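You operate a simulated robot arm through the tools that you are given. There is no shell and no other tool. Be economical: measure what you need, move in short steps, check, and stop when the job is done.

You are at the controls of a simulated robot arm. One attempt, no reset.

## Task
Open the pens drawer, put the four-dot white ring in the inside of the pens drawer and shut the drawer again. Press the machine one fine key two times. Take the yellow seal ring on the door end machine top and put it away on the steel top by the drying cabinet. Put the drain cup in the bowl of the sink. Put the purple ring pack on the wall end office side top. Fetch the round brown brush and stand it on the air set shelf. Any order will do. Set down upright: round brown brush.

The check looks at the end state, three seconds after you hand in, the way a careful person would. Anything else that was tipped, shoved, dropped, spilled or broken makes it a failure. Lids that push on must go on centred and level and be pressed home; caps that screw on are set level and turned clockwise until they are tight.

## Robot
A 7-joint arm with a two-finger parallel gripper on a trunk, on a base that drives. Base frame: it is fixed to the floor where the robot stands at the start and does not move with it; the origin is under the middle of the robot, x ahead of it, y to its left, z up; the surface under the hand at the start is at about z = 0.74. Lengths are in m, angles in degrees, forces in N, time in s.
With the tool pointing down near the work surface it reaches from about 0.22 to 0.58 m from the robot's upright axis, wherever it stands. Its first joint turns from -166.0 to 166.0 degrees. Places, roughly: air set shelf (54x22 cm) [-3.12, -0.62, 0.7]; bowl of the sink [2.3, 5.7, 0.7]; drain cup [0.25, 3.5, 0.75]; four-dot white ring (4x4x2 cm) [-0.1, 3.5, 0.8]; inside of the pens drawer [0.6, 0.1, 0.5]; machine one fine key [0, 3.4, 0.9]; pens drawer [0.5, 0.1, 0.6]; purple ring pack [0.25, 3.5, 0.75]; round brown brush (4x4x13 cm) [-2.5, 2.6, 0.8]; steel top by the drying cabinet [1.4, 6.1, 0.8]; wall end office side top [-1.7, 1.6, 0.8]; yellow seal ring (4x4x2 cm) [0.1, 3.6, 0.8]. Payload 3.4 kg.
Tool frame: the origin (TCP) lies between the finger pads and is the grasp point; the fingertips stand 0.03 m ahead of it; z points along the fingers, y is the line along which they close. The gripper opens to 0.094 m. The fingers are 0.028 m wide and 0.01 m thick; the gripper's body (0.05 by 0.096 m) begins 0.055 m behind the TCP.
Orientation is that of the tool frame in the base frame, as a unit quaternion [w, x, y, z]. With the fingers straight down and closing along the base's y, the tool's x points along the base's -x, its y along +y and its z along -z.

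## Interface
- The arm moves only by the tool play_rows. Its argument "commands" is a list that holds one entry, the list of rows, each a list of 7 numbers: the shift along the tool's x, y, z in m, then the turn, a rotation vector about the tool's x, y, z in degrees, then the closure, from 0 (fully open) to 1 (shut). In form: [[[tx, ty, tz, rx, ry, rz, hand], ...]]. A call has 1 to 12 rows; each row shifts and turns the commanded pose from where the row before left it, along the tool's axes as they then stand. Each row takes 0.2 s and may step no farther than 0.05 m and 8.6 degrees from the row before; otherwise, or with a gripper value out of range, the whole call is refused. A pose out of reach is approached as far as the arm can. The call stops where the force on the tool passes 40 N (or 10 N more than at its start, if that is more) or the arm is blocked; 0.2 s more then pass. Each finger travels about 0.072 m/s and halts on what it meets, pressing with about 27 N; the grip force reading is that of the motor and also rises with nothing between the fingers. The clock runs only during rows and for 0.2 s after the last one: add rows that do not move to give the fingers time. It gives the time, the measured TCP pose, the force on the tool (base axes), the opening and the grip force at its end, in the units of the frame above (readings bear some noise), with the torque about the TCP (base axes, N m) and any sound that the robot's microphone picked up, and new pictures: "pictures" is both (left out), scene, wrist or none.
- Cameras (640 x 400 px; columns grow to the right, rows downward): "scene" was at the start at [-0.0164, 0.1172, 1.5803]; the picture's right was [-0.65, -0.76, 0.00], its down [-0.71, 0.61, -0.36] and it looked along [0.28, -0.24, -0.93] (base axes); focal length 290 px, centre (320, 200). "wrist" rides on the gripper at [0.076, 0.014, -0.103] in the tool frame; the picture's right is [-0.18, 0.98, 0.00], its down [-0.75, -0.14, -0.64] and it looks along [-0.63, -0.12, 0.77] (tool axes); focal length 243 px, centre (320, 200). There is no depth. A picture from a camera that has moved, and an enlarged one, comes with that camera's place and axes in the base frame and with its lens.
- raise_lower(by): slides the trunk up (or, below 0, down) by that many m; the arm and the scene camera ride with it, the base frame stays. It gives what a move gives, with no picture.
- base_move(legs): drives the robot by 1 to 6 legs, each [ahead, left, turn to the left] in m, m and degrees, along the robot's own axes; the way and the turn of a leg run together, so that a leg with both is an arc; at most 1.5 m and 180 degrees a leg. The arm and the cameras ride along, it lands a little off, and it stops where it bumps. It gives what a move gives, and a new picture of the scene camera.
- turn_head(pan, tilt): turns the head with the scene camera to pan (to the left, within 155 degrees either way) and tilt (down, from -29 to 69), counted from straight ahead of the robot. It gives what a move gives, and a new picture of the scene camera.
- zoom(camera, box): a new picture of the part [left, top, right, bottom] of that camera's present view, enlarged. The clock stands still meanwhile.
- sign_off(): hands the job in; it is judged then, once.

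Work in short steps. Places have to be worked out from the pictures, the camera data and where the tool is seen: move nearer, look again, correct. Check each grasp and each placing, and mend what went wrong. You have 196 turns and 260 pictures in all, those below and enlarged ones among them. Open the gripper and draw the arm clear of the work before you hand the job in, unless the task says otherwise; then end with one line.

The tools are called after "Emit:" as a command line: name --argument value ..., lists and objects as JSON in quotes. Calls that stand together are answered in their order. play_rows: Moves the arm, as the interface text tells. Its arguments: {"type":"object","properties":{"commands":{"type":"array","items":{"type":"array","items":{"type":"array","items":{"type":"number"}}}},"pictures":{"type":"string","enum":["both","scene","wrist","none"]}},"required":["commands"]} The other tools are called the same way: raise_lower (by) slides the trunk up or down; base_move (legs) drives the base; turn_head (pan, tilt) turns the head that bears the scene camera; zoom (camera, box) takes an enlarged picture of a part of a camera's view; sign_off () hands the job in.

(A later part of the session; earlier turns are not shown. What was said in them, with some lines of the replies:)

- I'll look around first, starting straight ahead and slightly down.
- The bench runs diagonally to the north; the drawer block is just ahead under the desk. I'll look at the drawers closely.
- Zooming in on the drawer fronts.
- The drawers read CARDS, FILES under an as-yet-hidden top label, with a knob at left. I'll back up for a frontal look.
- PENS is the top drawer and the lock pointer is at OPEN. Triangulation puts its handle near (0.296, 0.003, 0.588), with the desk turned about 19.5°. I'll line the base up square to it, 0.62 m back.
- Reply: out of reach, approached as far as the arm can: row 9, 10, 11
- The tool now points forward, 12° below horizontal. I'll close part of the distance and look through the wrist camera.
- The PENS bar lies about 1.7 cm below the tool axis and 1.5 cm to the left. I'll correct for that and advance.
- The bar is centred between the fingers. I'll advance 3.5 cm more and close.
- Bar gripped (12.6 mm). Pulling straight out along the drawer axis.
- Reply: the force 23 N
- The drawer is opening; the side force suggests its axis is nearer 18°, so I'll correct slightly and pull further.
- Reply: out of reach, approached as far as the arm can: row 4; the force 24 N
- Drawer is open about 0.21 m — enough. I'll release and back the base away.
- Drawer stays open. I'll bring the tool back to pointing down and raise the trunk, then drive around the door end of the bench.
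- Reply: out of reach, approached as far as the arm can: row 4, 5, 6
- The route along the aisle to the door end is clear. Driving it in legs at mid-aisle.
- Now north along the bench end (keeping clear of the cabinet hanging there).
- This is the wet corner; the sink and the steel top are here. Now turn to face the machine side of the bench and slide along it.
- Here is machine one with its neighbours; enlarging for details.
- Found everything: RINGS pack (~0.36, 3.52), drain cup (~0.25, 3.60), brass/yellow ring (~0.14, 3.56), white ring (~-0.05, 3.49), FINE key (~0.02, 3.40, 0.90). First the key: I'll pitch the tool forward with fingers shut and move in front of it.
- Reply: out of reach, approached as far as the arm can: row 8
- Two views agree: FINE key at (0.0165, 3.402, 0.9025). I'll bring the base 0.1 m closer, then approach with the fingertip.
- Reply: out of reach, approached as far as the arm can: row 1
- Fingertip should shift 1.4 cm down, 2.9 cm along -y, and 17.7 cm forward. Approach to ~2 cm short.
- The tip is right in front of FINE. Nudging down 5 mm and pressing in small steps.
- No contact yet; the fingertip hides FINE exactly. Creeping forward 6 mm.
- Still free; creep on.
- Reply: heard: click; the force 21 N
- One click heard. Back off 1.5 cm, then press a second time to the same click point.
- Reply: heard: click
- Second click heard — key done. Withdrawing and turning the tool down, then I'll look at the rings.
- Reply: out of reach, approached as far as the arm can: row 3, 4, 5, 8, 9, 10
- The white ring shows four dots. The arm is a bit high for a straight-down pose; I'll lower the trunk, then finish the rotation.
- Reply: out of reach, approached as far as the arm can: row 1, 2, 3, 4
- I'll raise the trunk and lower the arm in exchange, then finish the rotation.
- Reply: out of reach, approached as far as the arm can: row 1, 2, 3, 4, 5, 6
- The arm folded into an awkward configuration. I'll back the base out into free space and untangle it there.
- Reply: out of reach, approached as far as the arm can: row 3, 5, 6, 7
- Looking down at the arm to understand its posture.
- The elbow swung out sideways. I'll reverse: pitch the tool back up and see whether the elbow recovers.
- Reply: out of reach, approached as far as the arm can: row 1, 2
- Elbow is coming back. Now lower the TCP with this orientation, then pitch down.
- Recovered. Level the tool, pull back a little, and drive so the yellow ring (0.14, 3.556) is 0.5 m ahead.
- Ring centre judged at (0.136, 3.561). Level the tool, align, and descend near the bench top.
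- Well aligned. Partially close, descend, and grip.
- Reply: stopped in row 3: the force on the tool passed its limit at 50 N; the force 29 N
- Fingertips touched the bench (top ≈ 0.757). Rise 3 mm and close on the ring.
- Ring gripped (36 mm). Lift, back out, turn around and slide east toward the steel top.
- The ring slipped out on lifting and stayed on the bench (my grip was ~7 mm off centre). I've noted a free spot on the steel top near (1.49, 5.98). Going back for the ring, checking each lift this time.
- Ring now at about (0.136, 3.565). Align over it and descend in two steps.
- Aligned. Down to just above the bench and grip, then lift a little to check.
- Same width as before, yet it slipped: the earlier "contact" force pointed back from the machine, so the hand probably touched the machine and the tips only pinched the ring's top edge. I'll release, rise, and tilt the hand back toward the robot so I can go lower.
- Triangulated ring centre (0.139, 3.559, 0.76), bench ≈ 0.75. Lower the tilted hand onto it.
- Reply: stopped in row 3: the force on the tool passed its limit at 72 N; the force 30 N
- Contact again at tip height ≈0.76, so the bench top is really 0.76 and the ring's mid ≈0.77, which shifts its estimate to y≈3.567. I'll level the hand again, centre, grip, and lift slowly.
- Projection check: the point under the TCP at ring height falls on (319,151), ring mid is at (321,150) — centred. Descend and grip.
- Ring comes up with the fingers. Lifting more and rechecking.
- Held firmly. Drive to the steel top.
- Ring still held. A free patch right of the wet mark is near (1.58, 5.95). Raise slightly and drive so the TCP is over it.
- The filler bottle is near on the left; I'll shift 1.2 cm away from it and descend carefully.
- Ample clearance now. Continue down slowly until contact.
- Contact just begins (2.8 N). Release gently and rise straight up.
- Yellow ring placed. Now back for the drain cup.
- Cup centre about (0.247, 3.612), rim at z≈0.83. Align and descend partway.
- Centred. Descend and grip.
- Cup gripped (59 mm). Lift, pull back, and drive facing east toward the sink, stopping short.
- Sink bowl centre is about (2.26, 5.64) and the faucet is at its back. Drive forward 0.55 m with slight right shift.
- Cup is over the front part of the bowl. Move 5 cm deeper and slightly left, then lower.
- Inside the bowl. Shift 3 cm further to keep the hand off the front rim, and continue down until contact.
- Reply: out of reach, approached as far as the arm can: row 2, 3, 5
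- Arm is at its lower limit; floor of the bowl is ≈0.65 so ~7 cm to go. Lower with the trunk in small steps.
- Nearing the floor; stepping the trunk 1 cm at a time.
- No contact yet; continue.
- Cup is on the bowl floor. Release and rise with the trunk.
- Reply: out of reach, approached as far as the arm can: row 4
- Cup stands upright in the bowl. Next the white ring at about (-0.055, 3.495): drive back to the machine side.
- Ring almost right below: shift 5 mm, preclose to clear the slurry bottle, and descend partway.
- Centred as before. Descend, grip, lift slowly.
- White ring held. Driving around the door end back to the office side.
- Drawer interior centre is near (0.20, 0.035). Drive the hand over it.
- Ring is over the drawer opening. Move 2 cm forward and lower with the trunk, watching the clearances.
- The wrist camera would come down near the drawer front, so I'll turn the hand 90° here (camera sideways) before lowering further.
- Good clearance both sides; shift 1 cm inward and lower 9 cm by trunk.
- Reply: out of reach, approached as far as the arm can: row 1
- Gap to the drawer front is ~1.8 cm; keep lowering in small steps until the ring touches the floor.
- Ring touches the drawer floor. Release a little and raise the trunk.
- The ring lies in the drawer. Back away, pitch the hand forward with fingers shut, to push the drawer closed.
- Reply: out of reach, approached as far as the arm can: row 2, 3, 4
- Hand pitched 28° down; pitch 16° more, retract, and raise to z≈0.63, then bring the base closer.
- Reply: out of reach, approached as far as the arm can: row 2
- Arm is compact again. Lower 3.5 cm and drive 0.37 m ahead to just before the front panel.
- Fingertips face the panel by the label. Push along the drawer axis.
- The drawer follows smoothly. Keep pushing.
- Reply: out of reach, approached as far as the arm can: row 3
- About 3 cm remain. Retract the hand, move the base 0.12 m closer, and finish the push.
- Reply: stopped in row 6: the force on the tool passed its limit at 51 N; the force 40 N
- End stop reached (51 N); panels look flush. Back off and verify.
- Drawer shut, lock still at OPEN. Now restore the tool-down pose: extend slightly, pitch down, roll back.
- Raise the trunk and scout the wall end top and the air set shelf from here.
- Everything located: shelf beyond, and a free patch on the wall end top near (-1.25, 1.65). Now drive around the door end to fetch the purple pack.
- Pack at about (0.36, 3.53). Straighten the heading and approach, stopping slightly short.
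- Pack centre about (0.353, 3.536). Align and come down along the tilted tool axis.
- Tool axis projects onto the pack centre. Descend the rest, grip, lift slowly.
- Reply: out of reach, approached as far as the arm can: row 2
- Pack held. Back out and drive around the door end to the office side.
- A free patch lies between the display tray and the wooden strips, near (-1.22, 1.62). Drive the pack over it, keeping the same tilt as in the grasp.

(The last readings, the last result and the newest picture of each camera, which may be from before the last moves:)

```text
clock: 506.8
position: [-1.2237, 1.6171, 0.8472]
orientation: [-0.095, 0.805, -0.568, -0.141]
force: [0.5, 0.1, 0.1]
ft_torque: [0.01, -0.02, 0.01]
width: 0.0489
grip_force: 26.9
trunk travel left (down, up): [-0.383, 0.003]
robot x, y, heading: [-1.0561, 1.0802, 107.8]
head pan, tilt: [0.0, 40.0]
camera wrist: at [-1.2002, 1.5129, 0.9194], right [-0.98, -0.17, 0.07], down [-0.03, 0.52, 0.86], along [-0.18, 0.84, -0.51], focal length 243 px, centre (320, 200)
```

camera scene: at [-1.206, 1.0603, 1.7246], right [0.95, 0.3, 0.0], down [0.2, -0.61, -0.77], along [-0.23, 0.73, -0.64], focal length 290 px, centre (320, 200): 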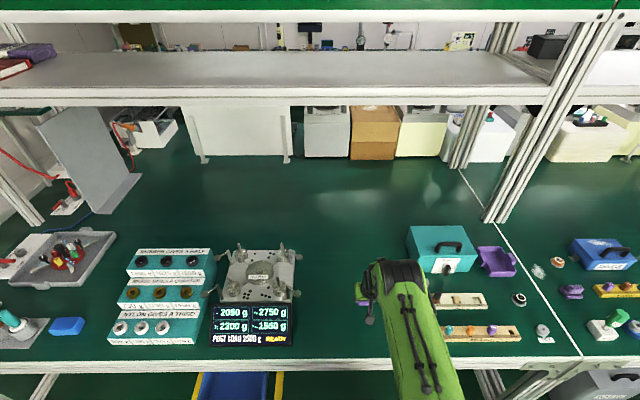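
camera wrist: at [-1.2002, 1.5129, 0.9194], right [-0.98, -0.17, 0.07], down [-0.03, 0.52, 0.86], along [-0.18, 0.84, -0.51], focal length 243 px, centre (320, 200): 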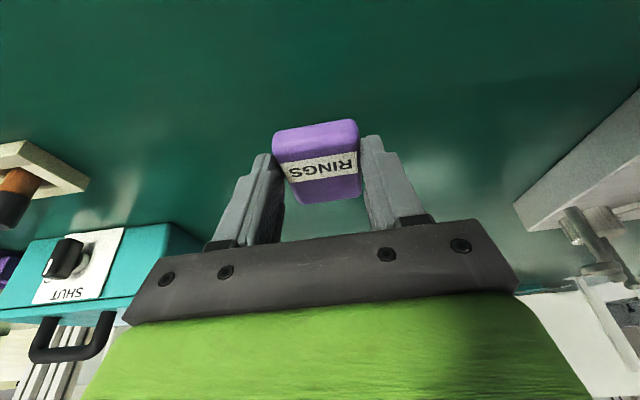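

Clear on both sides. Lower with the trunk to near the grasp height (≈0.797).

Emit:
raise_lower --by -0.04

Emit:
raise_lower --by -0.007

Emit:
raise_lower --by -0.004

```text
clock: 507.6
position: [-1.2227, 1.6177, 0.8069]
orientation: [-0.096, 0.805, -0.568, -0.142]
force: [0.6, -0.6, -1.3]
ft_torque: [-0.03, -0.01, 0.01]
width: 0.0492
grip_force: 26.7
trunk travel left (down, up): [-0.343, 0.043]
robot x, y, heading: [-1.0556, 1.0789, 107.7]
head pan, tilt: [0.0, 40.0]
```

```text
clock: 508.2
position: [-1.2241, 1.6183, 0.8012]
orientation: [-0.095, 0.806, -0.567, -0.141]
force: [0.5, -0.7, -1.2]
ft_torque: [-0.01, -0.02, -0.01]
width: 0.0492
grip_force: 27.3
trunk travel left (down, up): [-0.336, 0.05]
robot x, y, heading: [-1.0581, 1.0788, 107.7]
head pan, tilt: [0.0, 40.0]
```

```text
clock: 508.7
position: [-1.2231, 1.6185, 0.7982]
orientation: [-0.096, 0.805, -0.568, -0.142]
force: [-0.3, -0.4, 7.6]
ft_torque: [0.1, -0.15, 0.01]
width: 0.0492
grip_force: 27.6
trunk travel left (down, up): [-0.332, 0.054]
robot x, y, heading: [-1.0555, 1.0816, 107.7]
head pan, tilt: [0.0, 40.0]
```

Contact (7.6 N). Release and rise.

Emit:
play_rows --commands '[[[0, 0, 0, 0, 0, 0, 0.2], [0, 0, 0, 0, 0, 0, 0.2], [0, 0, 0, 0, 0, 0, 0.2], [0, 0, -0.02, 0, 0, 0, 0.2], [0, 0, -0.03, 0, 0, 0, 0.2], [0, 0, -0.03, 0, 0, 0, 0.2]]]' --pictures "wrist"

```text
clock: 510.1
position: [-1.2142, 1.5915, 0.8727]
orientation: [-0.096, 0.805, -0.569, -0.141]
force: [0.1, 0.0, -0.7]
ft_torque: [0.0, -0.02, -0.01]
width: 0.0752
grip_force: 0.1
trunk travel left (down, up): [-0.332, 0.054]
robot x, y, heading: [-1.0543, 1.0789, 107.7]
head pan, tilt: [0.0, 40.0]
camera wrist: at [-1.1899, 1.4868, 0.9444], right [-0.98, -0.17, 0.07], down [-0.03, 0.52, 0.86], along [-0.18, 0.84, -0.51], focal length 243 px, centre (320, 200)
```

wrist: 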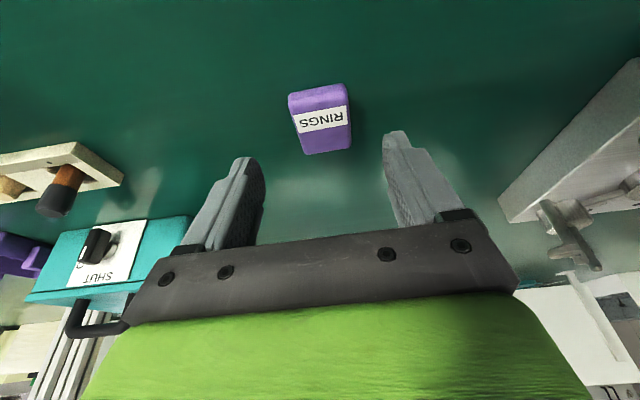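

Purple pack is on the wall end top. Next the brush: raise, back off, and go round the wall end of the bench.

Emit:
raise_lower --by 0.05

Emit:
base_move --legs '[[-0.42, 0, 0.9], [0, 1.05, 0], [0, 1.05, 0]]'

Emit:
play_rows --commands '[[[0, 0, 0, 0, 7, 0, 0.2], [0, 0, 0, 0, 7, 0, 0.2], [0, 0, 0, 0, 6, 0, 0.2]]]' --pictures "none"

```text
clock: 511.0
position: [-1.2142, 1.5916, 0.9221]
orientation: [-0.095, 0.805, -0.568, -0.14]
force: [0.5, 0.4, -0.5]
ft_torque: [0.02, 0.03, 0.03]
width: 0.0753
grip_force: 0.0
trunk travel left (down, up): [-0.382, 0.004]
robot x, y, heading: [-1.0566, 1.0805, 107.6]
head pan, tilt: [0.0, 40.0]
```

```text
clock: 523.6
position: [-3.076, 0.5208, 0.9213]
orientation: [-0.094, 0.81, -0.561, -0.142]
force: [-0.4, -0.5, -0.6]
ft_torque: [0.01, -0.03, 0.03]
width: 0.0751
grip_force: 0.1
trunk travel left (down, up): [-0.382, 0.004]
robot x, y, heading: [-2.9087, 0.0102, 108.9]
head pan, tilt: [0.0, 40.0]
camera scene: at [-3.0578, -0.0109, 1.7237], right [0.95, 0.32, 0.0], down [0.21, -0.61, -0.77], along [-0.25, 0.73, -0.64], focal length 290 px, centre (320, 200)
```

scene: 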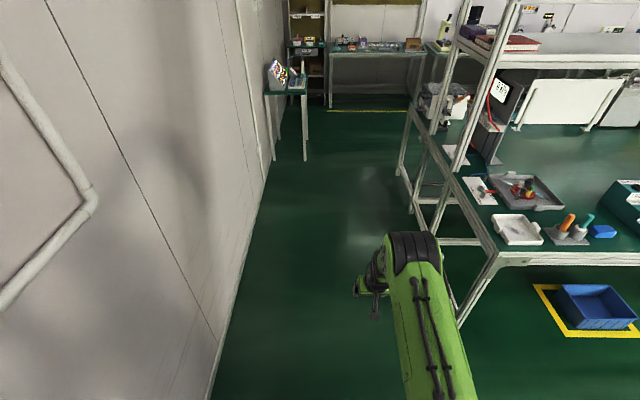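

```text
clock: 524.4
position: [-3.0746, 0.5224, 0.9218]
orientation: [0.005, 0.823, -0.568, 0.002]
force: [1.1, 0.4, -0.1]
ft_torque: [0.03, 0.01, 0.04]
width: 0.0752
grip_force: 0.1
trunk travel left (down, up): [-0.382, 0.004]
robot x, y, heading: [-2.9057, 0.0146, 108.7]
head pan, tilt: [0.0, 40.0]
```

Passage is open. Drive north through it (keeping right of the small wall table), then turn clockwise to face the bench.

Emit:
base_move --legs '[[1.1, -0.18, 0], [1.1, 0, 0], [1.0, 0, 0], [0, 0, -180]]'

Emit:
turn_head --pan 45 --tilt 35

```text
clock: 547.5
position: [-3.5942, 2.6, 0.9199]
orientation: [-0.002, 0.57, 0.821, 0.006]
force: [0.3, -0.9, 0.6]
ft_torque: [-0.01, -0.02, -0.02]
width: 0.0752
grip_force: 0.1
trunk travel left (down, up): [-0.382, 0.004]
robot x, y, heading: [-3.7624, 3.1101, -71.9]
head pan, tilt: [0.0, 40.0]
camera scene: at [-3.6083, 3.1355, 1.7237], right [-0.95, -0.32, 0.0], down [-0.2, 0.61, -0.77], along [0.24, -0.73, -0.64], focal length 290 px, centre (320, 200)
```

scene: 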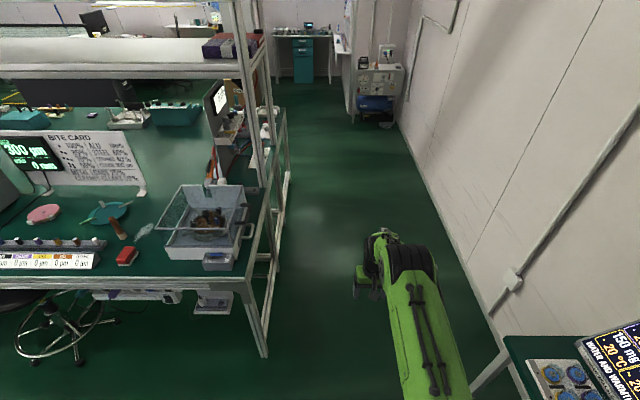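

```text
clock: 548.6
position: [-3.5961, 2.6004, 0.9224]
orientation: [-0.001, 0.571, 0.821, 0.006]
force: [-0.9, 0.1, -0.4]
ft_torque: [-0.03, 0.03, 0.05]
width: 0.0752
grip_force: 0.1
trunk travel left (down, up): [-0.382, 0.004]
robot x, y, heading: [-3.7601, 3.1118, -71.6]
head pan, tilt: [45.0, 35.0]
camera scene: at [-3.5564, 3.1766, 1.7313], right [-0.45, -0.89, 0.0], down [-0.51, 0.26, -0.82], along [0.73, -0.37, -0.57], focal length 290 px, centre (320, 200)
```

scene: 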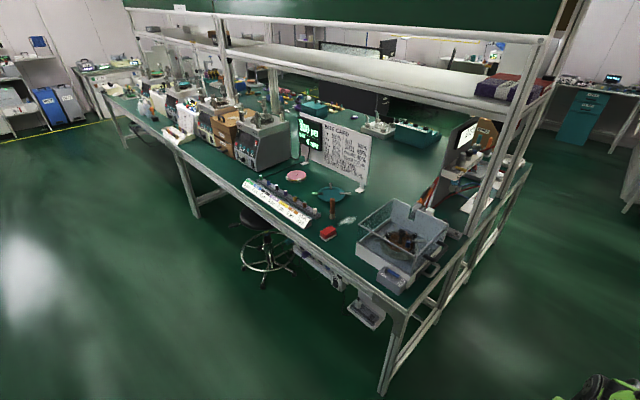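

The brush stands near (-2.49, 2.57) with a red sponge beside it; a stool stands to its east. Enlarging it.

Emit:
zoom --camera "scene" --box '[270, 150, 410, 250]'

```text
4.00 times, centred on (340, 200) of scene
camera zoom: at [-3.5564, 3.1766, 1.7313], right [-0.45, -0.89, 0.0], down [-0.51, 0.26, -0.82], along [0.73, -0.37, -0.57], focal length 1161 px, centre (240, 200)
```

zoom: 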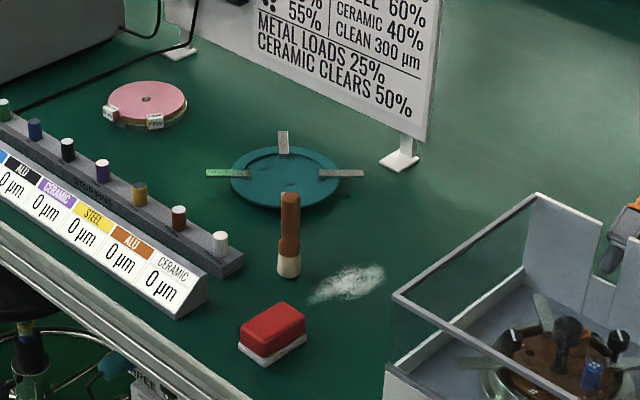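

The brush stands on its bristles, handle up. Slide east and approach.

Emit:
base_move --legs '[[0, 1.02, 0], [0.25, 0, 0]]'

Emit:
turn_head --pan 0 --tilt 50

Emit:
play_rows --commands '[[[0, 0, -0.01, 0, 0, 0, 0]]]' --pictures "wrist"

```text
clock: 555.4
position: [-2.55, 2.6805, 0.9222]
orientation: [-0.001, 0.573, 0.819, 0.005]
force: [0.2, -0.6, -0.3]
ft_torque: [-0.02, 0.01, -0.01]
width: 0.0751
grip_force: 0.1
trunk travel left (down, up): [-0.382, 0.004]
robot x, y, heading: [-2.7117, 3.1944, -72.1]
head pan, tilt: [45.0, 35.0]
camera scene: at [-2.507, 3.2579, 1.7313], right [-0.45, -0.89, 0.0], down [-0.51, 0.26, -0.82], along [0.73, -0.37, -0.57], focal length 290 px, centre (320, 200)
```

scene: 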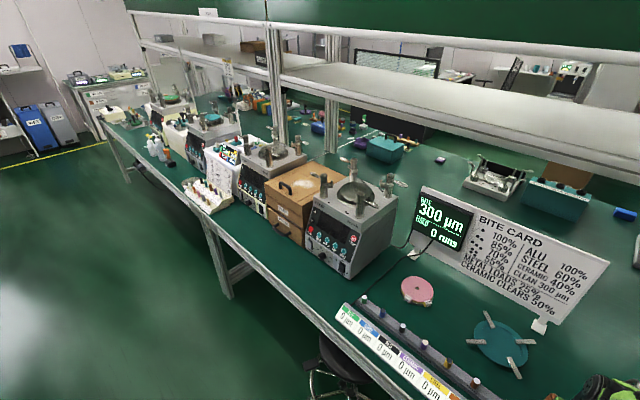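

```text
clock: 556.5
position: [-2.5515, 2.6826, 0.9214]
orientation: [-0.001, 0.573, 0.819, 0.005]
force: [0.7, 0.1, 0.3]
ft_torque: [0.0, 0.01, 0.01]
width: 0.0751
grip_force: 0.1
trunk travel left (down, up): [-0.382, 0.004]
robot x, y, heading: [-2.7122, 3.1908, -72.1]
head pan, tilt: [0.0, 50.0]
camera scene: at [-2.5617, 3.2254, 1.7096], right [-0.95, -0.31, 0.0], down [-0.24, 0.73, -0.64], along [0.2, -0.61, -0.77], focal length 290 px, centre (320, 200)
```

scene: 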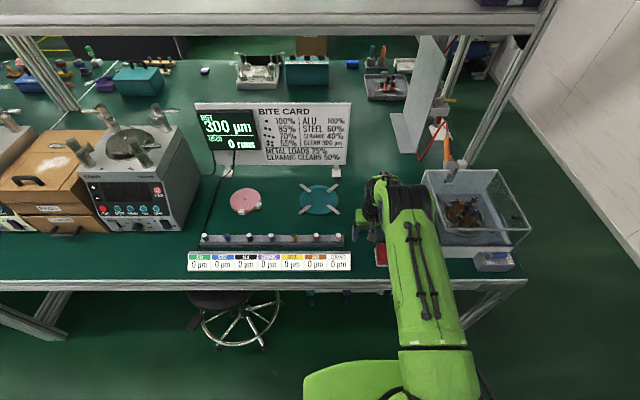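

```text
clock: 556.9
position: [-2.5492, 2.6821, 0.9303]
orientation: [-0.001, 0.573, 0.819, 0.005]
force: [-0.3, -0.5, -0.2]
ft_torque: [0.01, 0.03, -0.02]
width: 0.0941
grip_force: 0.2
trunk travel left (down, up): [-0.382, 0.004]
robot x, y, heading: [-2.7101, 3.1959, -71.9]
head pan, tilt: [0.0, 50.0]
camera wrist: at [-2.5624, 2.7572, 1.0358], right [0.99, 0.16, 0.01], down [0.12, -0.76, 0.64], along [0.11, -0.63, -0.77], focal length 243 px, centre (320, 200)
```

wrist: 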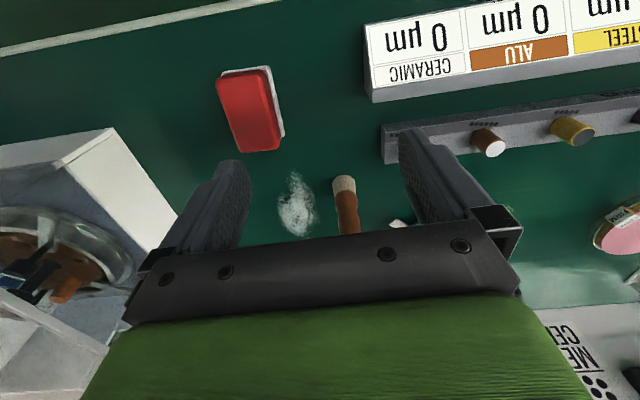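

Brush base at (-2.496, 2.567), in line between the fingers. Drive ahead 0.125 m so it comes under the hand.

Emit:
base_move --legs '[[0.125, 0.01, 0]]'

Emit:
play_rows --commands '[[[0, 0, 0, 0, 0, 0, 0]]]' --pictures "wrist"

```text
clock: 558.1
position: [-2.5014, 2.5678, 0.9308]
orientation: [-0.001, 0.573, 0.819, 0.005]
force: [0.8, 0.2, -0.2]
ft_torque: [0.01, 0.01, 0.0]
width: 0.0938
grip_force: 0.1
trunk travel left (down, up): [-0.382, 0.004]
robot x, y, heading: [-2.6632, 3.0813, -71.9]
head pan, tilt: [0.0, 50.0]
camera scene: at [-2.5138, 3.1108, 1.7095], right [-0.95, -0.31, 0.0], down [-0.24, 0.73, -0.64], along [0.2, -0.61, -0.77], focal length 290 px, centre (320, 200)
```

scene: 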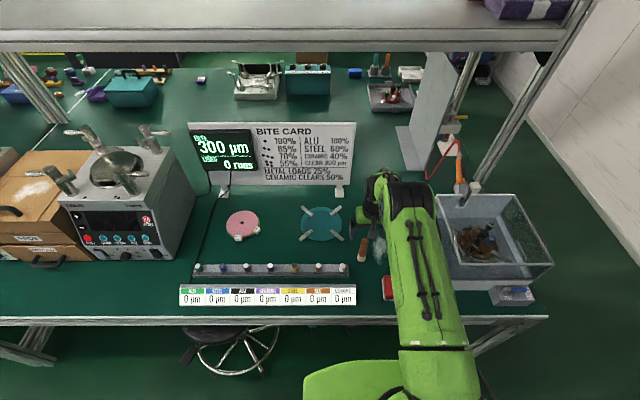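

```text
clock: 558.5
position: [-2.5023, 2.5676, 0.9311]
orientation: [-0.001, 0.573, 0.819, 0.005]
force: [-0.4, 0.4, 0.8]
ft_torque: [-0.04, 0.01, -0.01]
width: 0.0939
grip_force: 0.2
trunk travel left (down, up): [-0.382, 0.004]
robot x, y, heading: [-2.664, 3.08, -71.8]
head pan, tilt: [0.0, 50.0]
camera wrist: at [-2.5149, 2.6438, 1.0361], right [0.99, 0.16, 0.01], down [0.12, -0.76, 0.64], along [0.11, -0.63, -0.77], focal length 243 px, centre (320, 200)
```

wrist: 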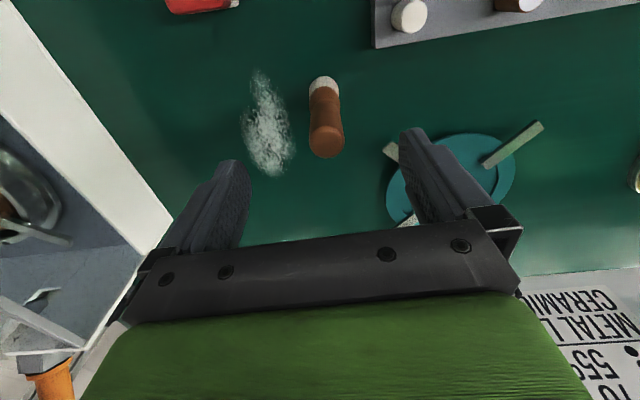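

Brush axis (-2.4975, 2.573), upright, top at 0.886. Centre on it, descend to TCP 0.85, and grip.

Emit:
play_rows --commands '[[[0.0035, 0.0066, 0, 0, 0, 0, 0.1], [0, 0, 0.03, 0, 0, 0, 0.2], [0, 0, 0.03, 0, 0, 0, 0.2], [0, 0, 0.02, 0, 0, 0, 0.2], [0, 0, 0, 0, 0, 0, 0.2]]]' --pictures "wrist"

```text
clock: 559.7
position: [-2.4967, 2.5745, 0.851]
orientation: [0.0, 0.573, 0.819, 0.005]
force: [-0.9, 0.0, 0.3]
ft_torque: [0.03, 0.04, 0.0]
width: 0.0753
grip_force: 0.1
trunk travel left (down, up): [-0.382, 0.004]
robot x, y, heading: [-2.6643, 3.0824, -72.3]
head pan, tilt: [0.0, 50.0]
camera wrist: at [-2.509, 2.6499, 0.9552], right [0.99, 0.16, 0.01], down [0.12, -0.76, 0.64], along [0.11, -0.63, -0.77], focal length 243 px, centre (320, 200)
```

wrist: 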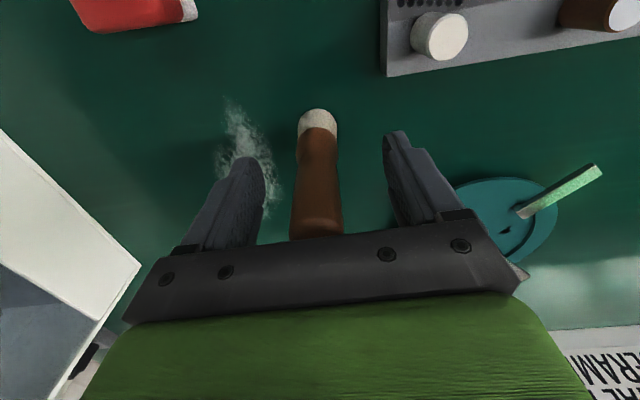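

The brush is between the fingers. Grip and lift.

Emit:
play_rows --commands '[[[0, 0, 0, 0, 0, 0, 1], [0, 0, 0, 0, 0, 0, 1], [0, 0, 0, 0, 0, 0, 1], [0, 0, 0, 0, 0, 0, 1], [0, 0, 0, 0, 0, 0, 1], [0, 0, -0.01, 0, 0, 0, 1], [0, 0, -0.02, 0, 0, 0, 1], [0, 0, -0.03, 0, 0, 0, 1], [0, 0, -0.03, 0, 0, 0, 1], [0, 0, -0.02, 0, 0, 0, 1]]]' --pictures "wrist"

```text
clock: 561.9
position: [-2.4964, 2.5736, 0.9633]
orientation: [-0.001, 0.573, 0.819, 0.005]
force: [-1.0, 0.5, -0.3]
ft_torque: [-0.01, 0.0, 0.02]
width: 0.0234
grip_force: 27.6
trunk travel left (down, up): [-0.382, 0.004]
robot x, y, heading: [-2.6652, 3.0785, -72.0]
head pan, tilt: [0.0, 50.0]
camera wrist: at [-2.5095, 2.649, 1.066], right [0.99, 0.16, 0.01], down [0.12, -0.76, 0.64], along [0.11, -0.63, -0.77], focal length 243 px, centre (320, 200)
```

wrist: 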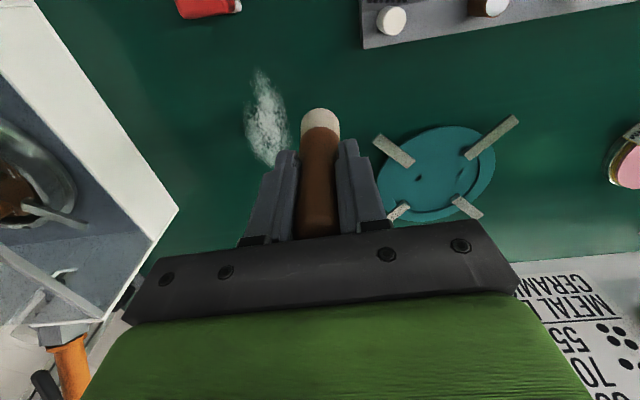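

Brush gripped and vertical. Drive back through the wall-end passage toward the air set shelf and stop to look.

Emit:
base_move --legs '[[-0.42, 0, 0.6], [0, -1.1, 0], [1.0, 0, 0], [1.0, 0, 0], [0.7, 0, 0]]'

Emit:
turn_head --pan -25 --tilt 40

```text
clock: 582.8
position: [-2.8368, 0.0475, 0.9618]
orientation: [-0.001, 0.577, 0.817, 0.005]
force: [-0.1, -1.3, 0.0]
ft_torque: [0.05, 0.01, -0.01]
width: 0.023
grip_force: 27.4
trunk travel left (down, up): [-0.382, 0.004]
robot x, y, heading: [-2.9955, 0.5536, -72.4]
head pan, tilt: [0.0, 50.0]
camera scene: at [-2.8495, 0.5854, 1.7095], right [-0.95, -0.3, 0.0], down [-0.23, 0.73, -0.64], along [0.19, -0.61, -0.77], focal length 290 px, centre (320, 200)
```

scene: 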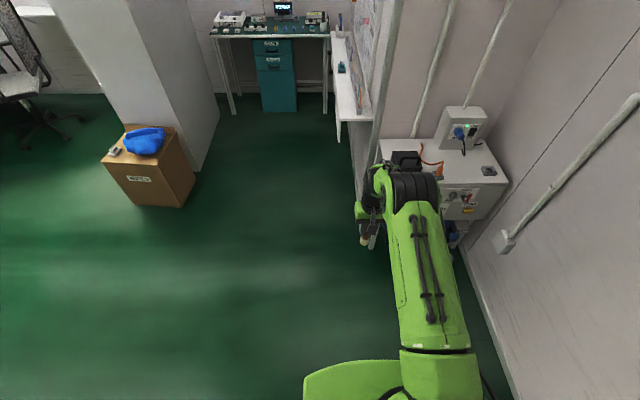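

```text
clock: 583.7
position: [-2.8382, 0.0471, 0.9603]
orientation: [-0.002, 0.578, 0.816, 0.005]
force: [0.1, 0.3, -0.3]
ft_torque: [-0.03, -0.02, 0.0]
width: 0.0232
grip_force: 26.7
trunk travel left (down, up): [-0.382, 0.004]
robot x, y, heading: [-2.9964, 0.5516, -72.2]
head pan, tilt: [-25.0, 40.0]
camera scene: at [-2.8838, 0.5751, 1.7237], right [-0.99, 0.13, 0.0], down [0.08, 0.64, -0.77], along [-0.1, -0.76, -0.64], focal length 290 px, centre (320, 200)
```

scene: 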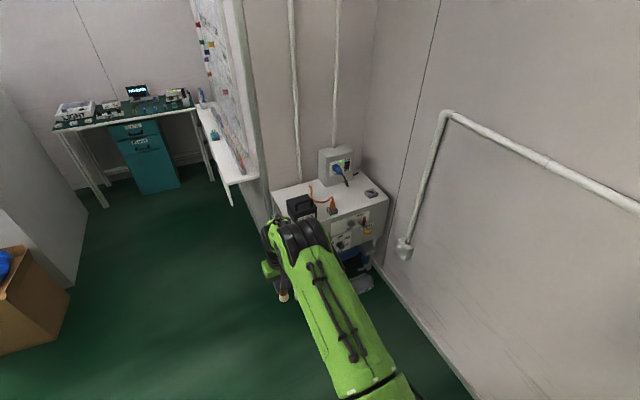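

Zoom in on the air set corner.

Emit:
zoom --camera "scene" --box '[240, 130, 420, 300]'

```text
2.35 times, centred on (330, 215) of scene
camera zoom: at [-2.8838, 0.5751, 1.7237], right [-0.99, 0.13, 0.0], down [0.08, 0.64, -0.77], along [-0.1, -0.76, -0.64], focal length 683 px, centre (296, 165)
```

zoom: 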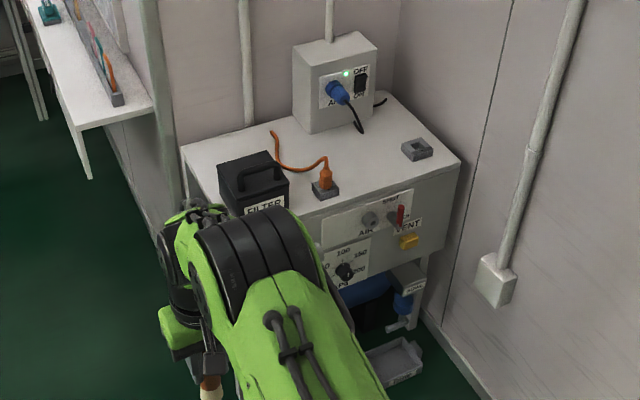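

Top of the air set is the 54×22 shelf; a free spot lies between the orange valve and the small grey box, near (-3.19, -0.50). Turn 20° right and approach partway.

Emit:
base_move --legs '[[0, 0, -20], [0, -0.155, 0], [0.33, 0, 0]]'

Emit:
zoom --camera "wrist" --box '[0, 0, 640, 400]'

```text
clock: 588.0
position: [-3.1883, -0.306, 0.9607]
orientation: [-0.001, 0.709, 0.705, 0.005]
force: [-0.7, -0.3, -0.8]
ft_torque: [0.01, 0.01, 0.02]
width: 0.023
grip_force: 27.2
trunk travel left (down, up): [-0.382, 0.004]
robot x, y, heading: [-3.1698, 0.2293, -92.2]
head pan, tilt: [-25.0, 40.0]
camera scene: at [-3.0546, 0.207, 1.7237], right [-0.89, 0.46, 0.0], down [0.29, 0.57, -0.77], along [-0.35, -0.68, -0.64], focal length 290 px, centre (320, 200)
```

scene: 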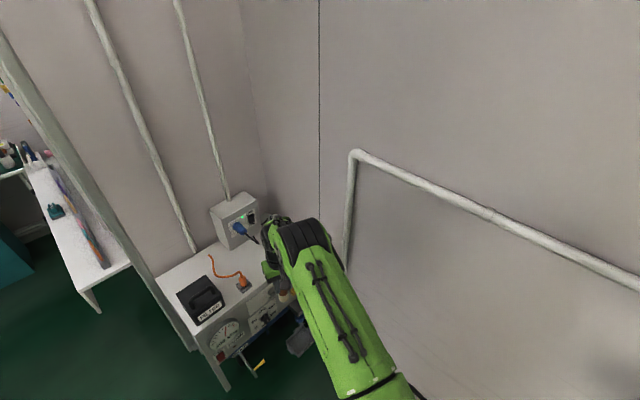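

```text
1.00 times, centred on (320, 200) of wrist (not enlarged: the box is as wide or as high as the picture)
camera zoom: at [-3.1748, -0.2297, 1.0654], right [0.98, -0.19, 0.01], down [-0.15, -0.76, 0.63], along [-0.12, -0.62, -0.77], focal length 243 px, centre (320, 200)
```

zoom: 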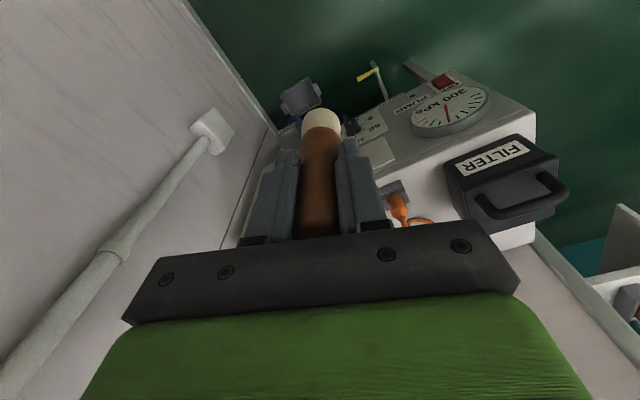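

Triangulating the valve puts the shelf top at z≈0.70, so the free spot is at about (-3.21, -0.62). Drive ahead the rest.

Emit:
base_move --legs '[[0.31, -0.01, 0]]'

Emit:
zoom --camera "wrist" --box '[0, 0, 640, 400]'

Emit:
turn_head --pan -10 --tilt 55

```text
clock: 590.0
position: [-3.2107, -0.6138, 0.9611]
orientation: [-0.001, 0.708, 0.706, 0.005]
force: [0.1, -0.2, 0.3]
ft_torque: [-0.01, 0.0, 0.0]
width: 0.0233
grip_force: 26.9
trunk travel left (down, up): [-0.382, 0.004]
robot x, y, heading: [-3.1899, -0.0794, -92.1]
head pan, tilt: [-25.0, 40.0]
camera scene: at [-3.0768, -0.1012, 1.7237], right [-0.89, 0.46, 0.0], down [0.29, 0.57, -0.77], along [-0.35, -0.68, -0.64], focal length 290 px, centre (320, 200)
```

scene: 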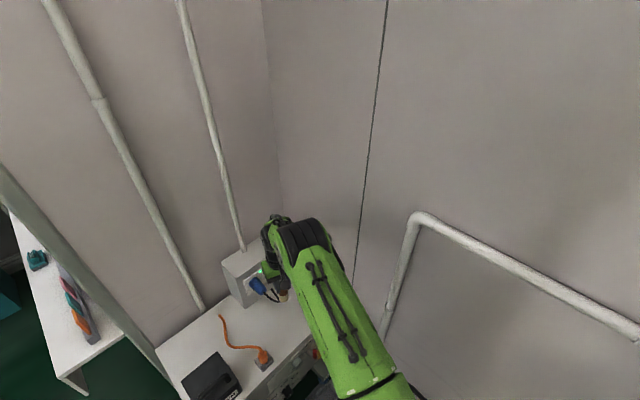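

```text
1.00 times, centred on (320, 200) of wrist (not enlarged: the box is as wide or as high as the picture)
camera zoom: at [-3.1962, -0.5381, 1.0654], right [0.98, -0.19, 0.01], down [-0.15, -0.76, 0.63], along [-0.12, -0.62, -0.77], focal length 243 px, centre (320, 200)
```

zoom: 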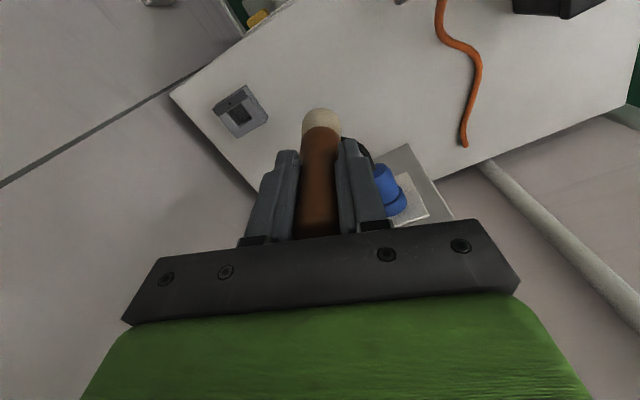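

```text
clock: 590.8
position: [-3.2111, -0.6128, 0.9611]
orientation: [0.0, 0.709, 0.706, 0.004]
force: [0.3, -0.1, 0.0]
ft_torque: [0.03, -0.05, 0.01]
width: 0.0232
grip_force: 27.2
trunk travel left (down, up): [-0.382, 0.004]
robot x, y, heading: [-3.1918, -0.0804, -92.2]
head pan, tilt: [-10.0, 55.0]
camera scene: at [-3.0532, -0.0948, 1.7031], right [-0.98, 0.21, 0.0], down [0.17, 0.8, -0.57], along [-0.12, -0.56, -0.82], focal length 290 px, centre (320, 200)
```

scene: 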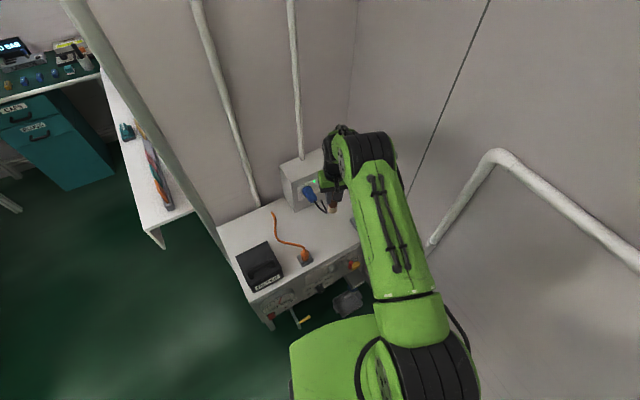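

Landing spot is on the shelf's middle; the plug is ~11 cm behind. I'll shift 2.5 cm toward the front for margin and lower with the trunk.

Emit:
play_rows --commands '[[[0.025, 0, 0, 0, 0, 0, 1], [0, 0, 0, 0, 0, 0, 1]]]' --pictures "none"

Emit:
raise_lower --by -0.12

Emit:
play_rows --commands '[[[0, 0, 0, 0, 0, 0, 1]]]'

```text
clock: 591.4
position: [-3.2107, -0.5874, 0.9608]
orientation: [0.0, 0.709, 0.706, 0.005]
force: [-0.7, 0.6, -2.0]
ft_torque: [0.02, -0.01, 0.03]
width: 0.0234
grip_force: 27.3
trunk travel left (down, up): [-0.382, 0.004]
robot x, y, heading: [-3.1934, -0.0827, -92.0]
head pan, tilt: [-10.0, 55.0]
```

```text
clock: 592.9
position: [-3.2102, -0.5872, 0.8409]
orientation: [0.0, 0.708, 0.706, 0.005]
force: [0.0, 0.2, -0.6]
ft_torque: [-0.02, 0.05, 0.01]
width: 0.0234
grip_force: 26.8
trunk travel left (down, up): [-0.262, 0.124]
robot x, y, heading: [-3.191, -0.0821, -92.2]
head pan, tilt: [-10.0, 55.0]
```

```text
clock: 593.3
position: [-3.2109, -0.5881, 0.8406]
orientation: [-0.001, 0.708, 0.706, 0.005]
force: [-0.3, 0.8, -1.4]
ft_torque: [0.0, 0.01, 0.0]
width: 0.0232
grip_force: 27.6
trunk travel left (down, up): [-0.262, 0.124]
robot x, y, heading: [-3.1921, -0.0774, -92.2]
head pan, tilt: [-10.0, 55.0]
camera scene: at [-3.0531, -0.0951, 1.5827], right [-0.98, 0.21, 0.0], down [0.17, 0.8, -0.57], along [-0.12, -0.56, -0.82], focal length 290 px, centre (320, 200)
camera wrist: at [-3.196, -0.5122, 0.9455], right [0.98, -0.19, 0.01], down [-0.15, -0.76, 0.64], along [-0.12, -0.62, -0.77], focal length 243 px, centre (320, 200)
```

scene: 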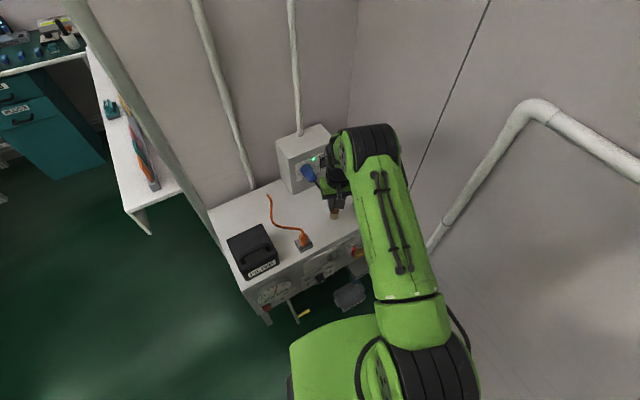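
wrist: 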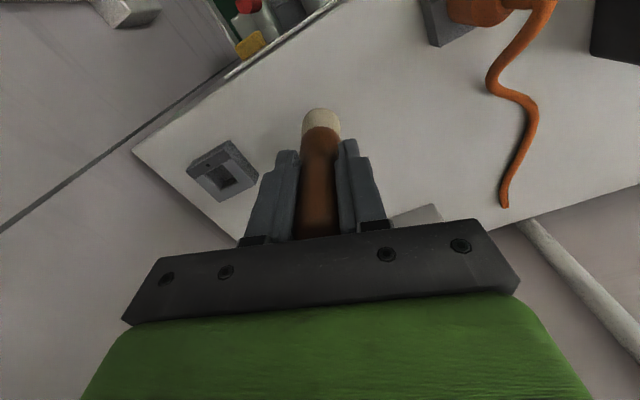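

Spot looks good, well inside the shelf. Continue down in small steps.

Emit:
raise_lower --by -0.03

Emit:
raise_lower --by -0.01

Emit:
raise_lower --by -0.005

```text
clock: 594.1
position: [-3.2111, -0.5878, 0.8099]
orientation: [0.0, 0.709, 0.706, 0.005]
force: [-0.4, -0.3, 0.7]
ft_torque: [-0.02, -0.01, 0.0]
width: 0.0232
grip_force: 27.2
trunk travel left (down, up): [-0.232, 0.154]
robot x, y, heading: [-3.1917, -0.0814, -92.4]
head pan, tilt: [-10.0, 55.0]
```

```text
clock: 594.6
position: [-3.21, -0.5879, 0.8021]
orientation: [-0.001, 0.709, 0.705, 0.006]
force: [0.3, -0.7, -0.2]
ft_torque: [0.0, 0.0, -0.03]
width: 0.023
grip_force: 26.3
trunk travel left (down, up): [-0.222, 0.164]
robot x, y, heading: [-3.1964, -0.0821, -91.8]
head pan, tilt: [-10.0, 55.0]
```

```text
clock: 595.2
position: [-3.2119, -0.5877, 0.7972]
orientation: [0.0, 0.708, 0.706, 0.006]
force: [-0.6, -0.6, -1.0]
ft_torque: [0.0, 0.0, 0.03]
width: 0.0231
grip_force: 27.1
trunk travel left (down, up): [-0.217, 0.169]
robot x, y, heading: [-3.1945, -0.078, -92.2]
head pan, tilt: [-10.0, 55.0]
```

No contact yet; continue 4–5 mm at a time.

Emit:
raise_lower --by -0.005

Emit:
raise_lower --by -0.004

```text
clock: 595.7
position: [-3.2113, -0.5872, 0.7915]
orientation: [-0.001, 0.708, 0.706, 0.006]
force: [-1.1, 0.2, -0.7]
ft_torque: [0.0, 0.01, 0.01]
width: 0.0232
grip_force: 27.0
trunk travel left (down, up): [-0.212, 0.174]
robot x, y, heading: [-3.1935, -0.0844, -92.1]
head pan, tilt: [-10.0, 55.0]
```

```text
clock: 596.3
position: [-3.2106, -0.5876, 0.7889]
orientation: [0.002, 0.708, 0.706, 0.003]
force: [0.6, 0.9, 21.1]
ft_torque: [0.16, 0.01, -0.02]
width: 0.0231
grip_force: 26.9
trunk travel left (down, up): [-0.208, 0.178]
robot x, y, heading: [-3.1906, -0.0802, -92.0]
head pan, tilt: [-10.0, 55.0]
```

Contact (21 N). Ease 2 mm up to relieve, then open.

Emit:
raise_lower --by 0.002

Emit:
play_rows --commands '[[[0, 0, 0, 0, 0, 0, 0.9], [0, 0, 0, 0, 0, 0, 0.7], [0, 0, 0, 0, 0, 0, 0.5], [0, 0, 0, 0, 0, 0, 0.4], [0, 0, 0, 0, 0, 0, 0.4]]]' --pictures "wrist"

```text
clock: 596.8
position: [-3.2102, -0.5871, 0.7902]
orientation: [0.0, 0.708, 0.706, 0.004]
force: [0.8, -3.8, 10.9]
ft_torque: [-0.35, 0.06, 0.03]
width: 0.023
grip_force: 26.9
trunk travel left (down, up): [-0.21, 0.176]
robot x, y, heading: [-3.1954, -0.0802, -92.1]
head pan, tilt: [-10.0, 55.0]
```

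```text
clock: 598.0
position: [-3.2106, -0.5874, 0.7903]
orientation: [0.0, 0.709, 0.706, 0.006]
force: [-0.6, -0.4, 0.0]
ft_torque: [-0.01, 0.0, 0.01]
width: 0.0563
grip_force: 0.1
trunk travel left (down, up): [-0.21, 0.176]
robot x, y, heading: [-3.1947, -0.0874, -92.4]
head pan, tilt: [-10.0, 55.0]
camera wrist: at [-3.196, -0.5121, 0.8939], right [0.98, -0.19, 0.01], down [-0.15, -0.76, 0.63], along [-0.12, -0.62, -0.77], focal length 243 px, centre (320, 200)
```

wrist: 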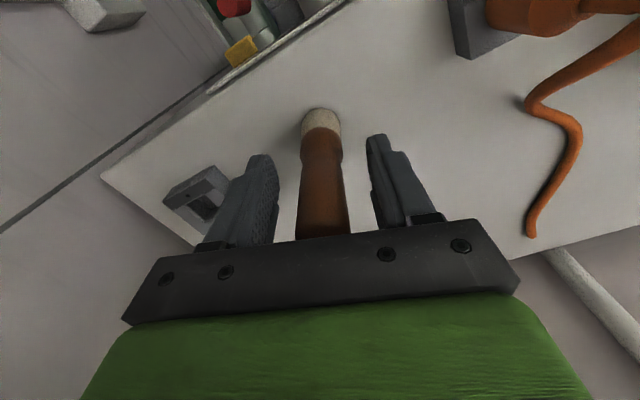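

Brush stands free. Rise straight up with the trunk, then back away and check.

Emit:
raise_lower --by 0.17

Emit:
base_move --legs '[[-0.5, 0, 0]]'

Emit:
turn_head --pan 0 --tilt 35

Emit:
zoom --camera "scene" --box '[220, 100, 440, 280]'

```text
clock: 599.9
position: [-3.2116, -0.5876, 0.9595]
orientation: [-0.001, 0.708, 0.706, 0.005]
force: [-0.1, -1.3, 1.0]
ft_torque: [0.03, 0.01, 0.04]
width: 0.0563
grip_force: 0.1
trunk travel left (down, up): [-0.38, 0.006]
robot x, y, heading: [-3.1863, -0.0784, -92.0]
head pan, tilt: [-10.0, 55.0]
```

```text
clock: 602.8
position: [-3.1917, -0.0874, 0.9602]
orientation: [0.0, 0.709, 0.705, 0.004]
force: [-0.3, 0.3, -1.0]
ft_torque: [0.0, -0.02, 0.03]
width: 0.0564
grip_force: 0.1
trunk travel left (down, up): [-0.38, 0.006]
robot x, y, heading: [-3.1723, 0.4202, -92.1]
head pan, tilt: [-10.0, 55.0]
camera scene: at [-3.0335, 0.4049, 1.7011], right [-0.98, 0.21, 0.0], down [0.17, 0.8, -0.57], along [-0.12, -0.56, -0.82], focal length 290 px, centre (320, 200)
```

scene: 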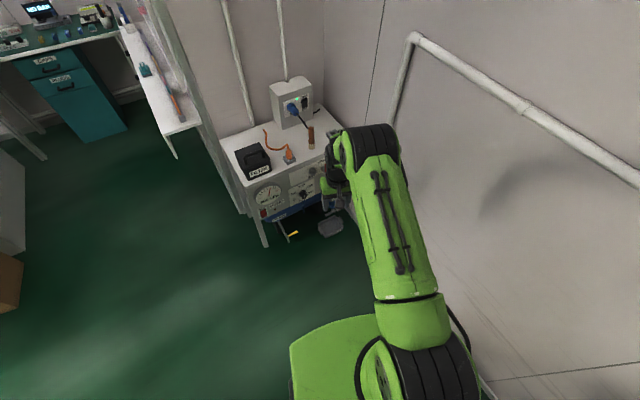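

```text
clock: 603.7
position: [-3.1918, -0.0885, 0.9587]
orientation: [-0.001, 0.709, 0.705, 0.005]
force: [-0.1, 0.9, 0.3]
ft_torque: [-0.01, 0.0, 0.02]
width: 0.0565
grip_force: 0.1
trunk travel left (down, up): [-0.38, 0.006]
robot x, y, heading: [-3.1743, 0.4185, -92.4]
head pan, tilt: [0.0, 35.0]
camera scene: at [-3.0218, 0.3865, 1.7293], right [-1.0, 0.04, 0.0], down [0.02, 0.57, -0.82], along [-0.03, -0.82, -0.57], focal length 290 px, centre (320, 200)
```

scene: 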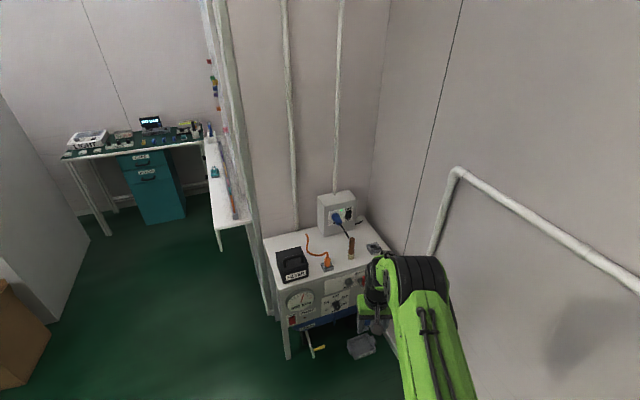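

```text
2.22 times, centred on (330, 190) of scene
camera zoom: at [-3.0218, 0.3865, 1.7293], right [-1.0, 0.04, 0.0], down [0.02, 0.57, -0.82], along [-0.03, -0.82, -0.57], focal length 645 px, centre (298, 222)
```

zoom: 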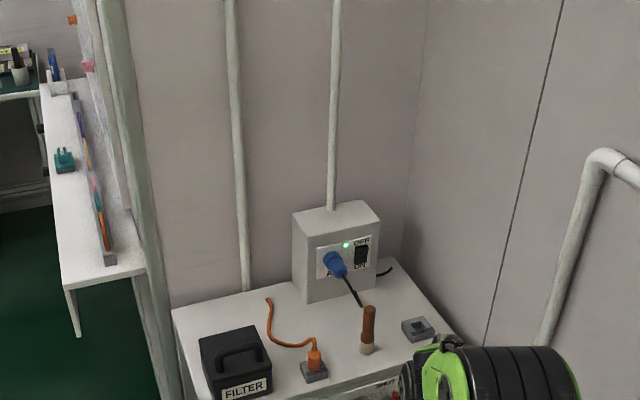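

All six jobs are checked: the brush stands upright on the air set shelf. Opening the gripper fully and handing in with the arm clear.

Emit:
play_rows --commands '[[[0, 0, 0, 0, 0, 0, 0], [0, 0, 0, 0, 0, 0, 0], [0, 0, 0, 0, 0, 0, 0]]]' --pictures "none"

Emit:
sign_off

```text
clock: 604.5
position: [-3.1909, -0.0876, 0.9599]
orientation: [-0.001, 0.709, 0.705, 0.005]
force: [-0.2, 0.1, -0.6]
ft_torque: [0.0, 0.0, 0.0]
width: 0.0942
grip_force: 0.1
trunk travel left (down, up): [-0.38, 0.006]
robot x, y, heading: [-3.1734, 0.4209, -92.1]
head pan, tilt: [0.0, 35.0]
```

```text
The job is handed in.
```

All six tasks are done and the job is handed in: the white ring is in the shut pens drawer, the fine key was pressed twice (two clicks heard), the yellow ring is on the steel top, the drain cup is in the sink, the purple pack is on the wall end top, and the brush stands upright on the air set shelf.
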